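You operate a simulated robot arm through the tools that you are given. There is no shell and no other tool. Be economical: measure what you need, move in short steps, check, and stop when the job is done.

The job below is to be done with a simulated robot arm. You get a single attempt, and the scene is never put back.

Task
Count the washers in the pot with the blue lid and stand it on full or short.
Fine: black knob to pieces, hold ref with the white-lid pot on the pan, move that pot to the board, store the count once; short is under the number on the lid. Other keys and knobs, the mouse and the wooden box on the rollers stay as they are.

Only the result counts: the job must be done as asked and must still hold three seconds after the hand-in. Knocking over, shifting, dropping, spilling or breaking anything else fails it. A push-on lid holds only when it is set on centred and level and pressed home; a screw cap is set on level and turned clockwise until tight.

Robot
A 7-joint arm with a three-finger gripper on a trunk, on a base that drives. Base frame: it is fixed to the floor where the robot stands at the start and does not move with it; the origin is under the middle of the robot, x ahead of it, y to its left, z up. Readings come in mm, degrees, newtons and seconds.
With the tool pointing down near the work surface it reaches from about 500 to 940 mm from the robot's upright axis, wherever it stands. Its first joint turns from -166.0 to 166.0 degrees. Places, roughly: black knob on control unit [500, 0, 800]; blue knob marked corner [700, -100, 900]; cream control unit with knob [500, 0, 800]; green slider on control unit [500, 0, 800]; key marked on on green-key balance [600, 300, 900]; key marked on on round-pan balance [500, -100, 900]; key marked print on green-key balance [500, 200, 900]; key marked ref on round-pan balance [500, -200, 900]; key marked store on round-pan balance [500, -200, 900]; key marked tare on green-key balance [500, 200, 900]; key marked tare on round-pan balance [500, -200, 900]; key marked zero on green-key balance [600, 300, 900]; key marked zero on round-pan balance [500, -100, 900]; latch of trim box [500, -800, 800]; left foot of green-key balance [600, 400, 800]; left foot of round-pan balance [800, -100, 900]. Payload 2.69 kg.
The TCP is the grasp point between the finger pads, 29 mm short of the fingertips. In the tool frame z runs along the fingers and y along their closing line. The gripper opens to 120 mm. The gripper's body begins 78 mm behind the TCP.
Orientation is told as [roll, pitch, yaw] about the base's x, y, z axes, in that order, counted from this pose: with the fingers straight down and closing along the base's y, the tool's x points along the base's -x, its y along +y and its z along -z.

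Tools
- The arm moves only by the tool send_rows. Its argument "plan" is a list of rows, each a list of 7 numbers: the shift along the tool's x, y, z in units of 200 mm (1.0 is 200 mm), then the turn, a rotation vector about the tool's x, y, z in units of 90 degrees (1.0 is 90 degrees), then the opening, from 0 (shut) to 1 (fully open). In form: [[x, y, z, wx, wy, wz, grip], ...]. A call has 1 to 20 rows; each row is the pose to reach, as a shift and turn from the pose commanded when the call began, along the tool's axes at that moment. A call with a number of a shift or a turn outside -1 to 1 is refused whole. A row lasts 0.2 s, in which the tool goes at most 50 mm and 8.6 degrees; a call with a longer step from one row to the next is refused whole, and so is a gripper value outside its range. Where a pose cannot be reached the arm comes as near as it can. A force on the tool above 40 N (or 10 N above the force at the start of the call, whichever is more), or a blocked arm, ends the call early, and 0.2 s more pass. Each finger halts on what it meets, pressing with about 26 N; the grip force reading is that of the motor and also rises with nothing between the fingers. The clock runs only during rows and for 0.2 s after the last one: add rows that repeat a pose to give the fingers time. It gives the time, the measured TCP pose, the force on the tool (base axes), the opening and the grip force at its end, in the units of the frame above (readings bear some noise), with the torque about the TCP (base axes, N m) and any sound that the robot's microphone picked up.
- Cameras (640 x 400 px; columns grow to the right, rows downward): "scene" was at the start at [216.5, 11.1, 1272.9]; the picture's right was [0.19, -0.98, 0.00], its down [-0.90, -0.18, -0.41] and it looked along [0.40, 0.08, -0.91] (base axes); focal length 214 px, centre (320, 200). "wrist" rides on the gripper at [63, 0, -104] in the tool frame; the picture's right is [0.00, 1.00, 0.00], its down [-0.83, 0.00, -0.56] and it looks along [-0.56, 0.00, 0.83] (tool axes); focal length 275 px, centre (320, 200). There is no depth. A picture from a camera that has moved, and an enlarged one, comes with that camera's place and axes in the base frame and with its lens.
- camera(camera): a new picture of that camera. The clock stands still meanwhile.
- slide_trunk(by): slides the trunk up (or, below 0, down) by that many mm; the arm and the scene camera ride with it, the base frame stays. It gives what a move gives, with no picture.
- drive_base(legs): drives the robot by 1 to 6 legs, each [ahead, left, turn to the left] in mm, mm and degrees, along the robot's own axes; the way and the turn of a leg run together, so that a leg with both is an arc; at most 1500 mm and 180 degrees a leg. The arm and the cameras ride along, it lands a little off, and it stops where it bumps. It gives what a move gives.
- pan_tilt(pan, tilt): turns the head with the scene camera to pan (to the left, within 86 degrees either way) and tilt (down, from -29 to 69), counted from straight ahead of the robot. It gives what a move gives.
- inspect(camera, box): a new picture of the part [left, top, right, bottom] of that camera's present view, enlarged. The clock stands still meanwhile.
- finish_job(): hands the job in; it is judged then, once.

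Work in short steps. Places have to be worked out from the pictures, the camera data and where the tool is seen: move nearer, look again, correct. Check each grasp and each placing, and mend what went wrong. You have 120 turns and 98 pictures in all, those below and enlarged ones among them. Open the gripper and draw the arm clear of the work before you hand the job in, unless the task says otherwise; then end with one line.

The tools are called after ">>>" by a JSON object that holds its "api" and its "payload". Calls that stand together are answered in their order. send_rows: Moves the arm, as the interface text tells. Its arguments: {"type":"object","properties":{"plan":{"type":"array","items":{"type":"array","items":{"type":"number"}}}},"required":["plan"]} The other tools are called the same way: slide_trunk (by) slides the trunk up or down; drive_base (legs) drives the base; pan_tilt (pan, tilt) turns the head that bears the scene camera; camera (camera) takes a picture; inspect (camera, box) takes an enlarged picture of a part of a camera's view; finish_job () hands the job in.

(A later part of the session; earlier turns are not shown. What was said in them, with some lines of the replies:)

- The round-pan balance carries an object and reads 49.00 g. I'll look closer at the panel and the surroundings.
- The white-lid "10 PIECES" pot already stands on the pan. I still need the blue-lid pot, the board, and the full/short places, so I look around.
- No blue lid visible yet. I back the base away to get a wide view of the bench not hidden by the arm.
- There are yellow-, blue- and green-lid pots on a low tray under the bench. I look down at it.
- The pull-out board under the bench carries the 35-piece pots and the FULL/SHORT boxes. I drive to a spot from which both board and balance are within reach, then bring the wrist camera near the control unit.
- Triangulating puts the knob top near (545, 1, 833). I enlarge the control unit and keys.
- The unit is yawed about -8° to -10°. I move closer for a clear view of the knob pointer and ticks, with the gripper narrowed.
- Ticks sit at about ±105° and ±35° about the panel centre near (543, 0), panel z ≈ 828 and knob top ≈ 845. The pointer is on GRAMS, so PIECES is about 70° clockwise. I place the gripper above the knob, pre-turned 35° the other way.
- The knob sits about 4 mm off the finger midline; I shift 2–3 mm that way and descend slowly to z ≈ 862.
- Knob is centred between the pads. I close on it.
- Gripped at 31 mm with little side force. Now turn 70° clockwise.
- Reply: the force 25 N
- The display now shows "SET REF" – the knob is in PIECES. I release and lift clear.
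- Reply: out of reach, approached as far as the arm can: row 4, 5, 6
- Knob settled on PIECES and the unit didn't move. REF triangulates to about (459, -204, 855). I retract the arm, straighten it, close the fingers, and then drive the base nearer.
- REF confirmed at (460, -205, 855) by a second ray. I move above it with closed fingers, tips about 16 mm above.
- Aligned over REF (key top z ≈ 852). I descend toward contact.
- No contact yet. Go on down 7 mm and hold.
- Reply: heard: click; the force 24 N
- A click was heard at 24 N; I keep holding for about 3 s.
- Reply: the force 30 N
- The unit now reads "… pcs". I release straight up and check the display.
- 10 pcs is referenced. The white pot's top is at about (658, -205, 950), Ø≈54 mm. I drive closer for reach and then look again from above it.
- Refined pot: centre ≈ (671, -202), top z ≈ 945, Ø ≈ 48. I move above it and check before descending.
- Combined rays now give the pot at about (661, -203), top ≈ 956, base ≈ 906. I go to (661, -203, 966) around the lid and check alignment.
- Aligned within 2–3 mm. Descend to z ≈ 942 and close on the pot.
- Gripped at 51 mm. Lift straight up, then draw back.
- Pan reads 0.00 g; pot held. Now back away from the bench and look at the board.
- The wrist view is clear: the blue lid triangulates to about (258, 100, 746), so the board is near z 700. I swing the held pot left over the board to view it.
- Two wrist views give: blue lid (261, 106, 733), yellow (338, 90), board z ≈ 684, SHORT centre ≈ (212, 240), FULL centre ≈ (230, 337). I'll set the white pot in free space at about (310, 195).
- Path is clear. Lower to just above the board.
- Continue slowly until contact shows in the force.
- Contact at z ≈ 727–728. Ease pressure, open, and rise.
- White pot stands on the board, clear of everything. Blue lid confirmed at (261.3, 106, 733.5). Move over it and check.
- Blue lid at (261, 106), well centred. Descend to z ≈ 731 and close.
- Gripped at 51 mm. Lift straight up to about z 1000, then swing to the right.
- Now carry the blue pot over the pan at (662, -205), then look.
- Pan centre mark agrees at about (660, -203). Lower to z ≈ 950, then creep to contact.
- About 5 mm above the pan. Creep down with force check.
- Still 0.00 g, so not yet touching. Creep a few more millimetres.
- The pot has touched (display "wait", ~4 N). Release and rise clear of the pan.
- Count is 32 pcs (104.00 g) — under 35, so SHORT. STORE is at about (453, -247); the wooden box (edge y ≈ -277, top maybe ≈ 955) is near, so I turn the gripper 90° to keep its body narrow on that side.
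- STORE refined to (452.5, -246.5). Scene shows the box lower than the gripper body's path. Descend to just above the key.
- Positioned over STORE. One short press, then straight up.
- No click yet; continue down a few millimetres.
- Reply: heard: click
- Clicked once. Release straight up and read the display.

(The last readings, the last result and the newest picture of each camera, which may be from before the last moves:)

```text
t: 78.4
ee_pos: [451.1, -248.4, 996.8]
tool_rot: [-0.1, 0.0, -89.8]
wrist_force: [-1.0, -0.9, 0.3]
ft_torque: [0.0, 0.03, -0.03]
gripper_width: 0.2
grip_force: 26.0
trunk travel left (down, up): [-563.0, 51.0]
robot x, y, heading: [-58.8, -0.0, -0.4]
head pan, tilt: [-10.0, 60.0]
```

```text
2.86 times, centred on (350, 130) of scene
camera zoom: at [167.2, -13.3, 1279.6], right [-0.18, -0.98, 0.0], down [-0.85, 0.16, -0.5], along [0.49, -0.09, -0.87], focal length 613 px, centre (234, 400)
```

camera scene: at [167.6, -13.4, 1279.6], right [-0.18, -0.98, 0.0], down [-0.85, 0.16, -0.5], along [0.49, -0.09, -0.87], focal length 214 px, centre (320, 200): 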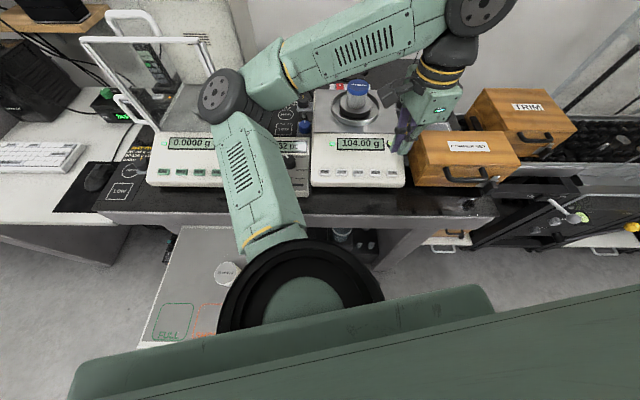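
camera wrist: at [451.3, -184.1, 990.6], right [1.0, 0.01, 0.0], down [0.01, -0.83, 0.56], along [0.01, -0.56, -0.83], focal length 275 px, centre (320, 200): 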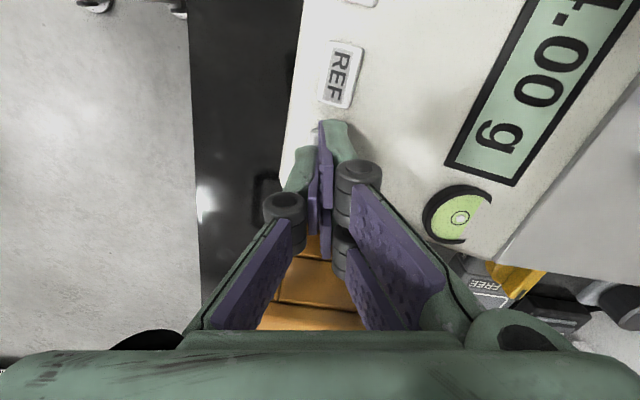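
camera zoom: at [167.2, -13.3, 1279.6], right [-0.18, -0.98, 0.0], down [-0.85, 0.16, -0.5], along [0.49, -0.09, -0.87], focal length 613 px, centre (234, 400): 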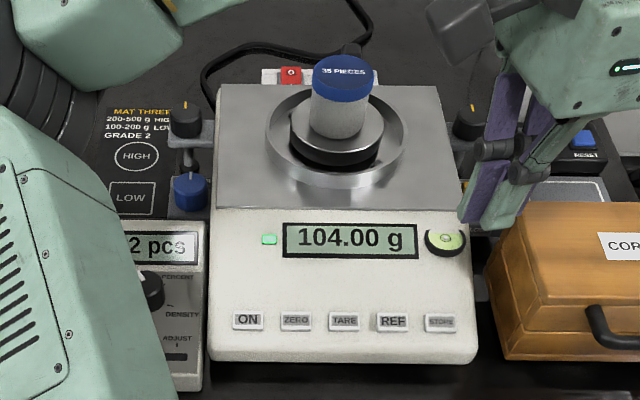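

The click registered and the count was stable at 104.00 g. Turn the gripper back and open it, then view everything.

>>> {"api": "send_rows", "payload": {"plan": [[0, 0, -0.05, 0, 0, -0.09, 0], [0, 0, -0.1, 0, 0, -0.18, 0], [0, 0, -0.15, 0, 0, -0.27, 0], [0, 0, -0.15, 0, 0, -0.36, 0], [0.03, 0, -0.15, 0, 0, -0.45, 0.1], [0.06, 0, -0.15, 0, 0, -0.54, 0.2], [0.1, 0, -0.15, 0, 0, -0.63, 0.3], [0.14, 0, -0.15, 0, 0, -0.72, 0.4], [0.17, 0, -0.15, 0, 0, -0.81, 0.5], [0.2, 0, -0.15, 0, 0, -0.9, 0.6], [0.215, 0, -0.15, 0, 0, -0.99, 0.62]]}}

>>> {"api": "camera", "payload": {"camera": "wrist"}}

>>> {"api": "inspect", "payload": {"camera": "scene", "box": [240, 60, 420, 200]}}

```text
t: 80.8
ee_pos: [453.2, -203.2, 1026.7]
tool_rot: [0.1, -0.1, -0.4]
wrist_force: [-0.8, 0.1, 0.9]
ft_torque: [-0.01, -0.05, 0.04]
gripper_width: 74.2
grip_force: 0.0
trunk travel left (down, up): [-563.0, 51.0]
robot x, y, heading: [-55.8, -1.2, -0.2]
head pan, tilt: [-10.0, 60.0]
```

```text
26 pictures are left
camera wrist: at [388.5, -203.8, 1130.9], right [0.0, 1.0, 0.0], down [0.83, 0.0, 0.56], along [0.56, 0.0, -0.83], focal length 275 px, centre (320, 200)
```

wrist: 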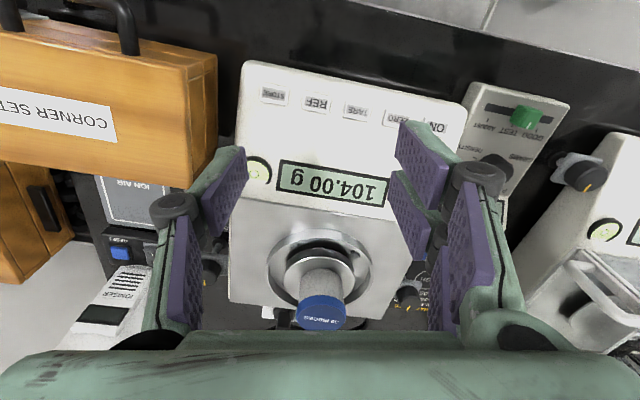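

```text
2.86 times, centred on (330, 130) of scene
camera zoom: at [167.4, -13.3, 1279.6], right [-0.18, -0.98, 0.0], down [-0.85, 0.16, -0.5], along [0.49, -0.09, -0.87], focal length 613 px, centre (291, 400)
```

zoom: 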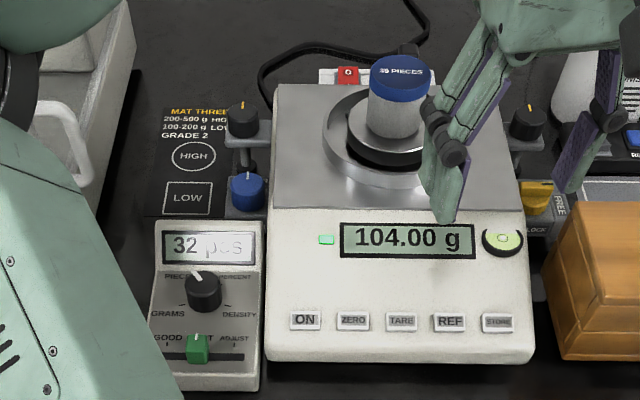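

Everything stays as it was, reading 32 pcs. Move back over the blue pot.

>>> {"api": "send_rows", "payload": {"plan": [[-0.2, 0, 0, 0, 0, 0, 0.62], [-0.4, 0, 0, 0, 0, 0, 0.62], [-0.6, 0, 0, 0, 0, 0, 0.62], [-0.8, 0, 0, 0, 0, 0, 0.62], [-1.0, 0, 0.05, 0, 0, 0, 0.62], [-1.0, 0, 0.12, 0, 0, 0, 0.62]]}}

>>> {"api": "camera", "payload": {"camera": "wrist"}}

```text
t: 82.2
ee_pos: [652.0, -204.7, 1001.3]
tool_rot: [0.0, 0.0, -0.6]
wrist_force: [0.2, -0.1, -0.1]
ft_torque: [0.0, 0.0, -0.01]
gripper_width: 74.5
grip_force: 0.0
trunk travel left (down, up): [-563.0, 51.0]
robot x, y, heading: [-57.9, 1.5, -0.2]
head pan, tilt: [-10.0, 60.0]
```

```text
24 pictures are left
camera wrist: at [587.5, -205.4, 1105.4], right [0.01, 1.0, 0.0], down [0.83, -0.01, 0.56], along [0.56, 0.0, -0.83], focal length 275 px, centre (320, 200)
```

wrist: 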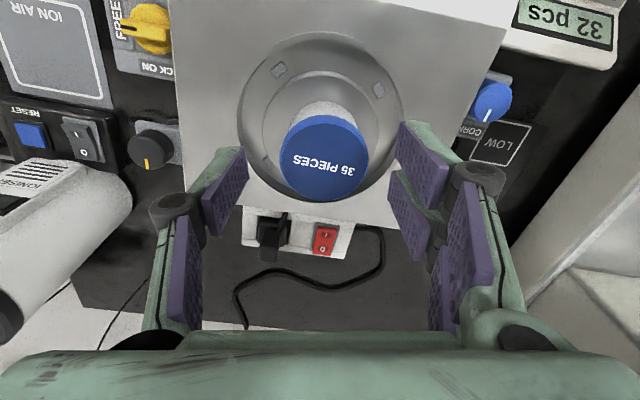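

Pot at (660, -203). Descend and grip.

>>> {"api": "send_rows", "payload": {"plan": [[-0.042, 0.006, 0.0, 0, 0, 0, 0.62], [-0.042, 0.006, 0.15, 0, 0, 0, 0.62], [-0.042, 0.006, 0.24, 0, 0, 0, 0.62], [-0.042, 0.006, 0.275, 0, 0, 0, 0.62], [-0.042, 0.006, 0.275, 0, 0, 0, 0.5], [-0.042, 0.006, 0.275, 0, 0, 0, 0.42], [-0.042, 0.006, 0.275, 0, 0, 0, 0.35], [-0.042, 0.006, 0.275, 0, 0, 0, 0.3], [-0.042, 0.006, 0.275, 0, 0, 0, 0.3]]}}

>>> {"api": "inspect", "payload": {"camera": "scene", "box": [310, 50, 430, 140]}}

```text
t: 84.2
ee_pos: [663.1, -204.3, 947.0]
tool_rot: [0.0, 0.0, -0.6]
wrist_force: [0.1, 0.2, 0.8]
ft_torque: [0.01, 0.0, -0.01]
gripper_width: 51.4
grip_force: 25.8
trunk travel left (down, up): [-563.0, 51.0]
robot x, y, heading: [-55.4, -1.7, -0.5]
head pan, tilt: [-10.0, 60.0]
```

```text
4.44 times, centred on (370, 95) of scene
camera zoom: at [167.5, -13.4, 1279.6], right [-0.18, -0.98, 0.0], down [-0.85, 0.16, -0.5], along [0.49, -0.09, -0.87], focal length 953 px, centre (98, 667)
```

zoom: 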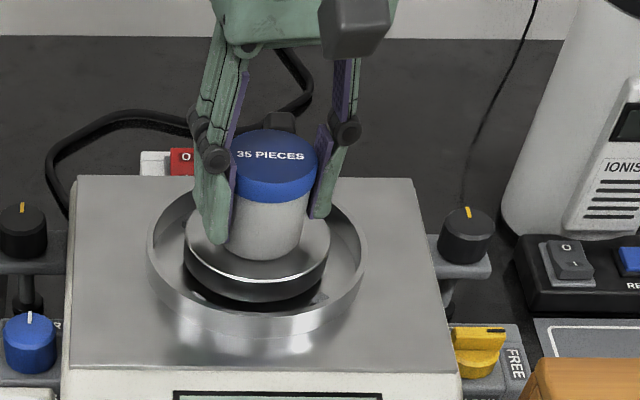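

Gripped. Lift, draw back, drive back from the bench.

>>> {"api": "send_rows", "payload": {"plan": [[0, 0, -0.05, 0, 0, 0, 0.3], [0, 0, -0.15, 0, 0, 0, 0.3], [0, 0, -0.3, 0, 0, 0, 0.3], [0, 0, -0.4, 0, 0, 0, 0.3], [0.15, 0, -0.45, 0, 0, 0, 0.3], [0.35, 0, -0.48, 0, 0, 0, 0.3], [0.55, 0.1, -0.48, 0, 0, 0, 0.3], [0.7, 0.2, -0.48, 0, 0, 0, 0.3]]}}

>>> {"api": "drive_base", "payload": {"legs": [[-300, 0, 0]]}}

>>> {"api": "send_rows", "payload": {"plan": [[0, 0.2, 0, 0, 0, 0, 0.3], [0, 0.4, 0, 0, 0, 0, 0.3], [0, 0.6, 0, 0, 0, 0, 0.3], [0, 0.8, 0, 0, 0, 0, 0.3], [0, 1.0, 0, 0, 0, 0, 0.3]]}}

>>> {"api": "send_rows", "payload": {"plan": [[0, 0.2, 0, 0, 0, 0, 0.3], [0, 0.4, 0.1, 0, 0, 0, 0.3], [0, 0.6, 0.2, 0, 0, 0, 0.3], [0, 0.8, 0.3, 0, 0, 0, 0.3], [0, 1.0, 0.4, 0, 0, 0, 0.3]]}}

>>> {"api": "pan_tilt", "payload": {"pan": 10, "tilt": 60}}

>>> {"api": "camera", "payload": {"camera": "wrist"}}

>>> {"api": "camera", "payload": {"camera": "scene"}}

```text
t: 86.0
ee_pos: [522.8, -161.8, 1041.8]
tool_rot: [-0.1, 0.0, -0.5]
wrist_force: [0.4, 0.2, -1.8]
ft_torque: [0.02, 0.04, -0.01]
gripper_width: 51.6
grip_force: 25.8
trunk travel left (down, up): [-563.0, 51.0]
robot x, y, heading: [-54.8, -1.2, -0.3]
head pan, tilt: [-10.0, 60.0]
```

```text
t: 88.1
ee_pos: [221.7, -161.1, 1043.5]
tool_rot: [0.0, 0.0, -0.6]
wrist_force: [0.2, 0.4, -1.6]
ft_torque: [0.0, -0.04, 0.0]
gripper_width: 51.3
grip_force: 26.3
trunk travel left (down, up): [-563.0, 51.0]
robot x, y, heading: [-355.8, 4.0, -0.4]
head pan, tilt: [-10.0, 60.0]
```

```text
t: 89.3
ee_pos: [222.5, 40.6, 1043.1]
tool_rot: [0.0, 0.1, -0.6]
wrist_force: [0.5, 0.8, -0.2]
ft_torque: [0.01, -0.01, 0.02]
gripper_width: 51.5
grip_force: 26.2
trunk travel left (down, up): [-563.0, 51.0]
robot x, y, heading: [-357.3, 1.7, -0.6]
head pan, tilt: [-10.0, 60.0]
```

```text
t: 90.5
ee_pos: [225.8, 239.6, 963.5]
tool_rot: [0.0, -0.1, -0.6]
wrist_force: [1.2, -1.1, -1.5]
ft_torque: [0.0, 0.02, 0.01]
gripper_width: 51.5
grip_force: 26.2
trunk travel left (down, up): [-563.0, 51.0]
robot x, y, heading: [-357.2, -1.1, -0.6]
head pan, tilt: [-10.0, 60.0]
```

```text
t: 91.3
ee_pos: [226.2, 237.9, 963.0]
tool_rot: [0.0, 0.0, -0.6]
wrist_force: [0.2, 0.7, -0.1]
ft_torque: [-0.01, 0.0, 0.01]
gripper_width: 51.7
grip_force: 26.2
trunk travel left (down, up): [-563.0, 51.0]
robot x, y, heading: [-360.5, 2.1, -0.2]
head pan, tilt: [10.0, 60.0]
```

```text
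22 pictures are left
camera wrist: at [162.2, 238.4, 1067.4], right [0.01, 1.0, 0.0], down [0.83, -0.01, 0.56], along [0.56, 0.0, -0.83], focal length 275 px, centre (320, 200)
```

wrist: 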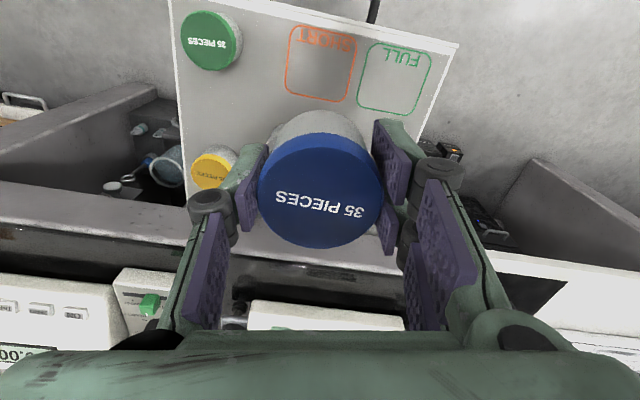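

```text
21 pictures are left
camera scene: at [-132.8, 11.4, 1279.6], right [0.17, -0.99, 0.0], down [-0.85, -0.14, -0.5], along [0.49, 0.08, -0.87], focal length 214 px, centre (320, 200)
```

scene: 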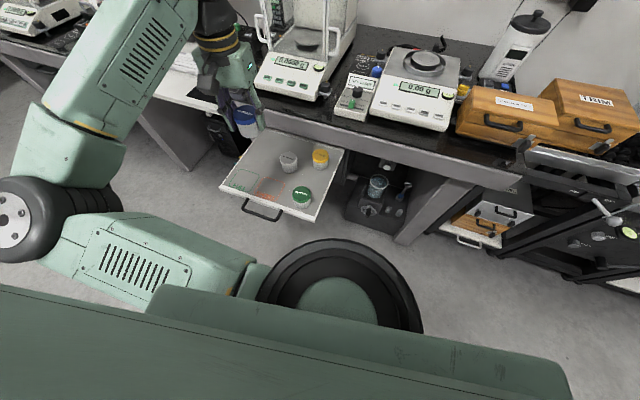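

SHORT box centre computes to (212.5, 239). Lower over it.

>>> {"api": "send_rows", "payload": {"plan": [[0.03, 0, 0.2, 0, 0, 0, 0.3], [0.068, 0.003, 0.4, 0, 0, 0, 0.3], [0.068, 0.003, 0.6, 0, 0, 0, 0.3], [0.068, 0.003, 0.8, 0, 0, 0, 0.3], [0.068, 0.003, 0.98, 0, 0, 0, 0.3]]}}

>>> {"api": "inspect", "payload": {"camera": "scene", "box": [200, 110, 360, 230]}}

>>> {"api": "camera", "payload": {"camera": "wrist"}}

```text
t: 92.5
ee_pos: [212.5, 239.9, 767.8]
tool_rot: [0.1, 0.1, -0.7]
wrist_force: [0.0, -0.9, -0.9]
ft_torque: [0.0, -0.01, 0.01]
gripper_width: 51.3
grip_force: 25.9
trunk travel left (down, up): [-563.0, 51.0]
robot x, y, heading: [-359.2, -2.9, -0.4]
head pan, tilt: [10.0, 60.0]
```

```text
3.33 times, centred on (280, 170) of scene
camera zoom: at [-132.8, 11.5, 1279.6], right [0.17, -0.99, 0.0], down [-0.85, -0.15, -0.5], along [0.49, 0.08, -0.87], focal length 715 px, centre (453, 300)
```

zoom: 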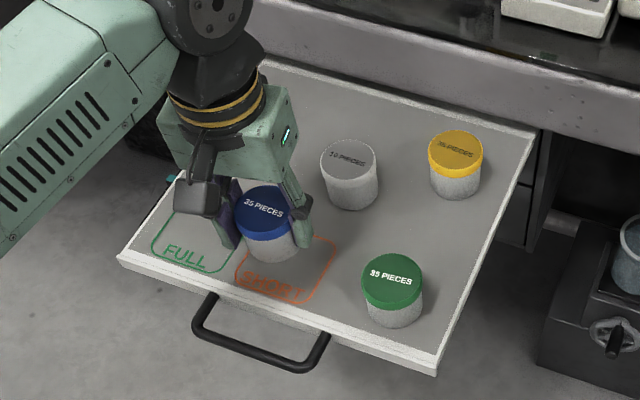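

```text
19 pictures are left
camera wrist: at [148.5, 240.5, 871.7], right [0.01, 1.0, 0.0], down [0.83, -0.01, 0.56], along [0.56, 0.0, -0.83], focal length 275 px, centre (320, 200)
```

wrist: 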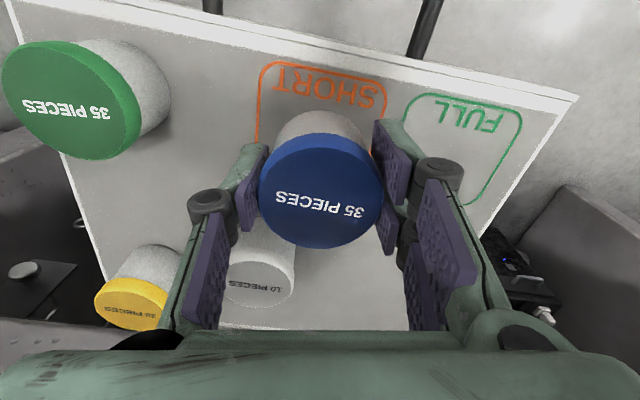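

On target over the SHORT box. Lower to near contact, then creep.

>>> {"api": "send_rows", "payload": {"plan": [[-0.008, 0, 0.06, 0, 0, 0, 0.3], [-0.008, 0, 0.12, 0, 0, 0, 0.3], [-0.008, 0, 0.15, 0, 0, 0, 0.3], [-0.008, 0, 0.16, 0, 0, 0, 0.3]]}}

>>> {"api": "send_rows", "payload": {"plan": [[0, 0, 0.006, 0, 0, 0, 0.3], [0, 0, 0.012, 0, 0, 0, 0.3]]}}

```text
t: 93.5
ee_pos: [213.5, 239.0, 734.3]
tool_rot: [0.0, 0.0, -0.6]
wrist_force: [-0.1, -0.3, -1.4]
ft_torque: [-0.02, 0.0, -0.01]
gripper_width: 51.6
grip_force: 26.1
trunk travel left (down, up): [-563.0, 51.0]
robot x, y, heading: [-356.7, -3.2, -0.3]
head pan, tilt: [10.0, 60.0]
```

```text
t: 94.1
ee_pos: [213.3, 239.7, 733.0]
tool_rot: [-0.1, 0.0, -0.6]
wrist_force: [-1.3, -0.1, 4.7]
ft_torque: [-0.05, 0.01, -0.01]
gripper_width: 51.5
grip_force: 25.7
trunk travel left (down, up): [-563.0, 51.0]
robot x, y, heading: [-359.6, 2.9, -0.6]
head pan, tilt: [10.0, 60.0]
```

Light contact (≈5 N) at z 733. Release and rise straight up.

>>> {"api": "send_rows", "payload": {"plan": [[0, 0, 0, 0, 0, 0, 0.45], [0, 0, 0, 0, 0, 0, 0.55], [0, 0, 0, 0, 0, 0, 0.62], [0, 0, 0, 0, 0, 0, 0.62], [0, 0, -0.15, 0, 0, 0, 0.62], [0, 0, -0.35, 0, 0, 0, 0.62], [0, 0, -0.6, 0, 0, 0, 0.62], [0, 0, -0.8, 0, 0, 0, 0.62], [0, 0, -1.0, 0, 0, 0, 0.62]]}}

>>> {"api": "inspect", "payload": {"camera": "scene", "box": [200, 50, 480, 230]}}

>>> {"api": "camera", "payload": {"camera": "wrist"}}

```text
t: 96.1
ee_pos: [212.8, 238.0, 933.6]
tool_rot: [-0.1, 0.0, -0.6]
wrist_force: [0.3, -0.7, 0.3]
ft_torque: [0.0, 0.03, -0.01]
gripper_width: 74.5
grip_force: 0.1
trunk travel left (down, up): [-563.0, 51.0]
robot x, y, heading: [-360.1, 0.5, -0.2]
head pan, tilt: [10.0, 60.0]
```

```text
2.22 times, centred on (340, 140) of scene
camera zoom: at [-132.9, 11.3, 1279.6], right [0.17, -0.99, 0.0], down [-0.85, -0.15, -0.5], along [0.49, 0.08, -0.87], focal length 477 px, centre (276, 333)
```

zoom: 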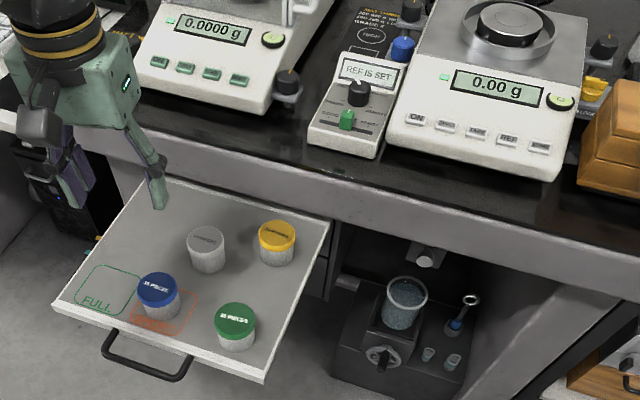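

```text
17 pictures are left
camera wrist: at [149.6, 237.8, 1036.9], right [0.01, 1.0, 0.0], down [0.83, -0.01, 0.56], along [0.56, 0.0, -0.83], focal length 275 px, centre (320, 200)
```

wrist: 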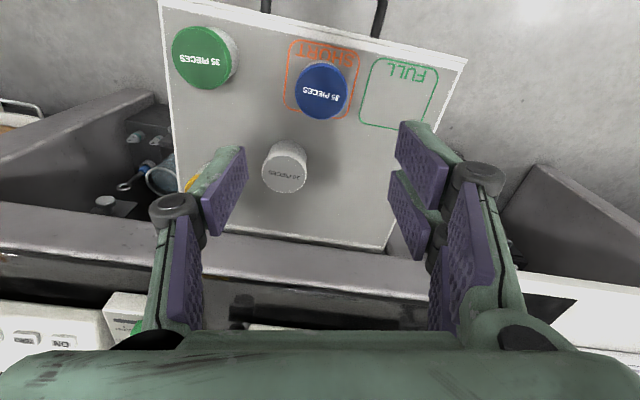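

Blue pot stands inside SHORT. For a check on the stored value I look at the monitor.

>>> {"api": "pan_tilt", "payload": {"pan": 40, "tilt": 15}}

>>> {"api": "camera", "payload": {"camera": "scene"}}

```text
t: 97.2
ee_pos: [213.7, 237.3, 932.2]
tool_rot: [0.0, 0.1, -0.5]
wrist_force: [-0.1, -0.1, 0.2]
ft_torque: [0.01, 0.03, 0.02]
gripper_width: 74.7
grip_force: 0.1
trunk travel left (down, up): [-563.0, 51.0]
robot x, y, heading: [-354.1, 2.4, -0.5]
head pan, tilt: [40.0, 15.0]
```

```text
16 pictures are left
camera scene: at [-126.6, 59.8, 1345.8], right [0.64, -0.77, 0.0], down [-0.2, -0.17, -0.97], along [0.74, 0.62, -0.26], focal length 214 px, centre (320, 200)
```

scene: 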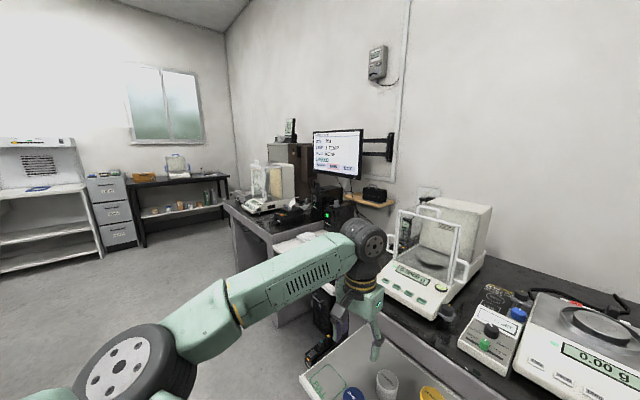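

>>> {"api": "inspect", "payload": {"camera": "scene", "box": [300, 120, 380, 190]}}

>>> {"api": "inspect", "payload": {"camera": "scene", "box": [450, 280, 640, 400]}}

```text
5.71 times, centred on (340, 155) of scene
camera zoom: at [-126.6, 59.8, 1345.8], right [0.64, -0.77, 0.0], down [-0.2, -0.17, -0.97], along [0.74, 0.62, -0.26], focal length 1226 px, centre (206, 457)
```

zoom: 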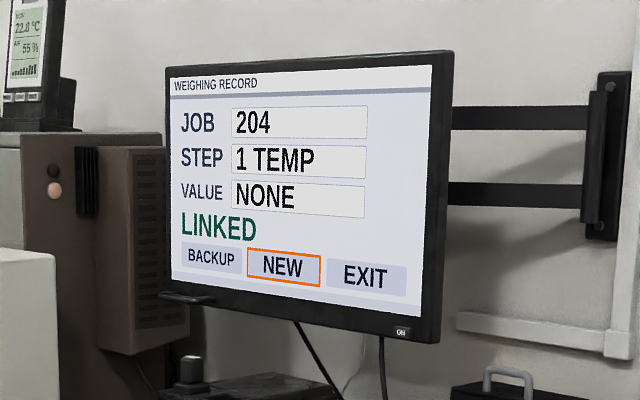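

```text
3.33 times, centred on (545, 340) of scene
camera zoom: at [-126.6, 59.8, 1345.8], right [0.64, -0.77, 0.0], down [-0.2, -0.17, -0.97], along [0.74, 0.62, -0.26], focal length 715 px, centre (-430, -267)
```

zoom: 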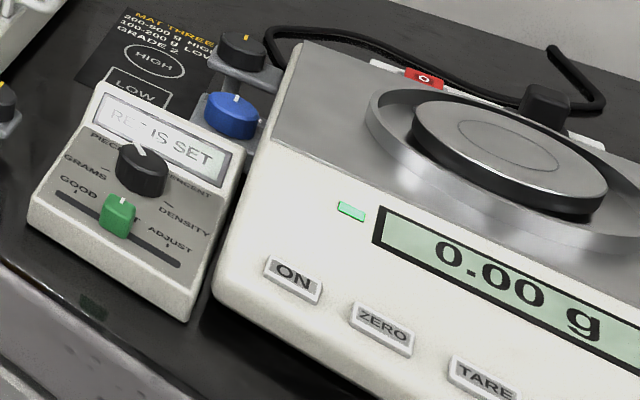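

The monitor is still on its own "1 TEMP" step, the same as before I started, so it neither confirms nor contradicts the store. The evidence I have is the single STORE click with a stable 32 pcs showing. Both pots are placed and the gripper is open and clear, so I hand in.

>>> {"api": "finish_job", "payload": {}}

```text
The job is handed in.
```

The blue-lid pot holds 32 washers, under the 35 on its lid, so it now stands on SHORT; the white-lid pot is on the board. I pressed store once and heard one click with 32 pcs showing, but no display confirmed the value was saved.
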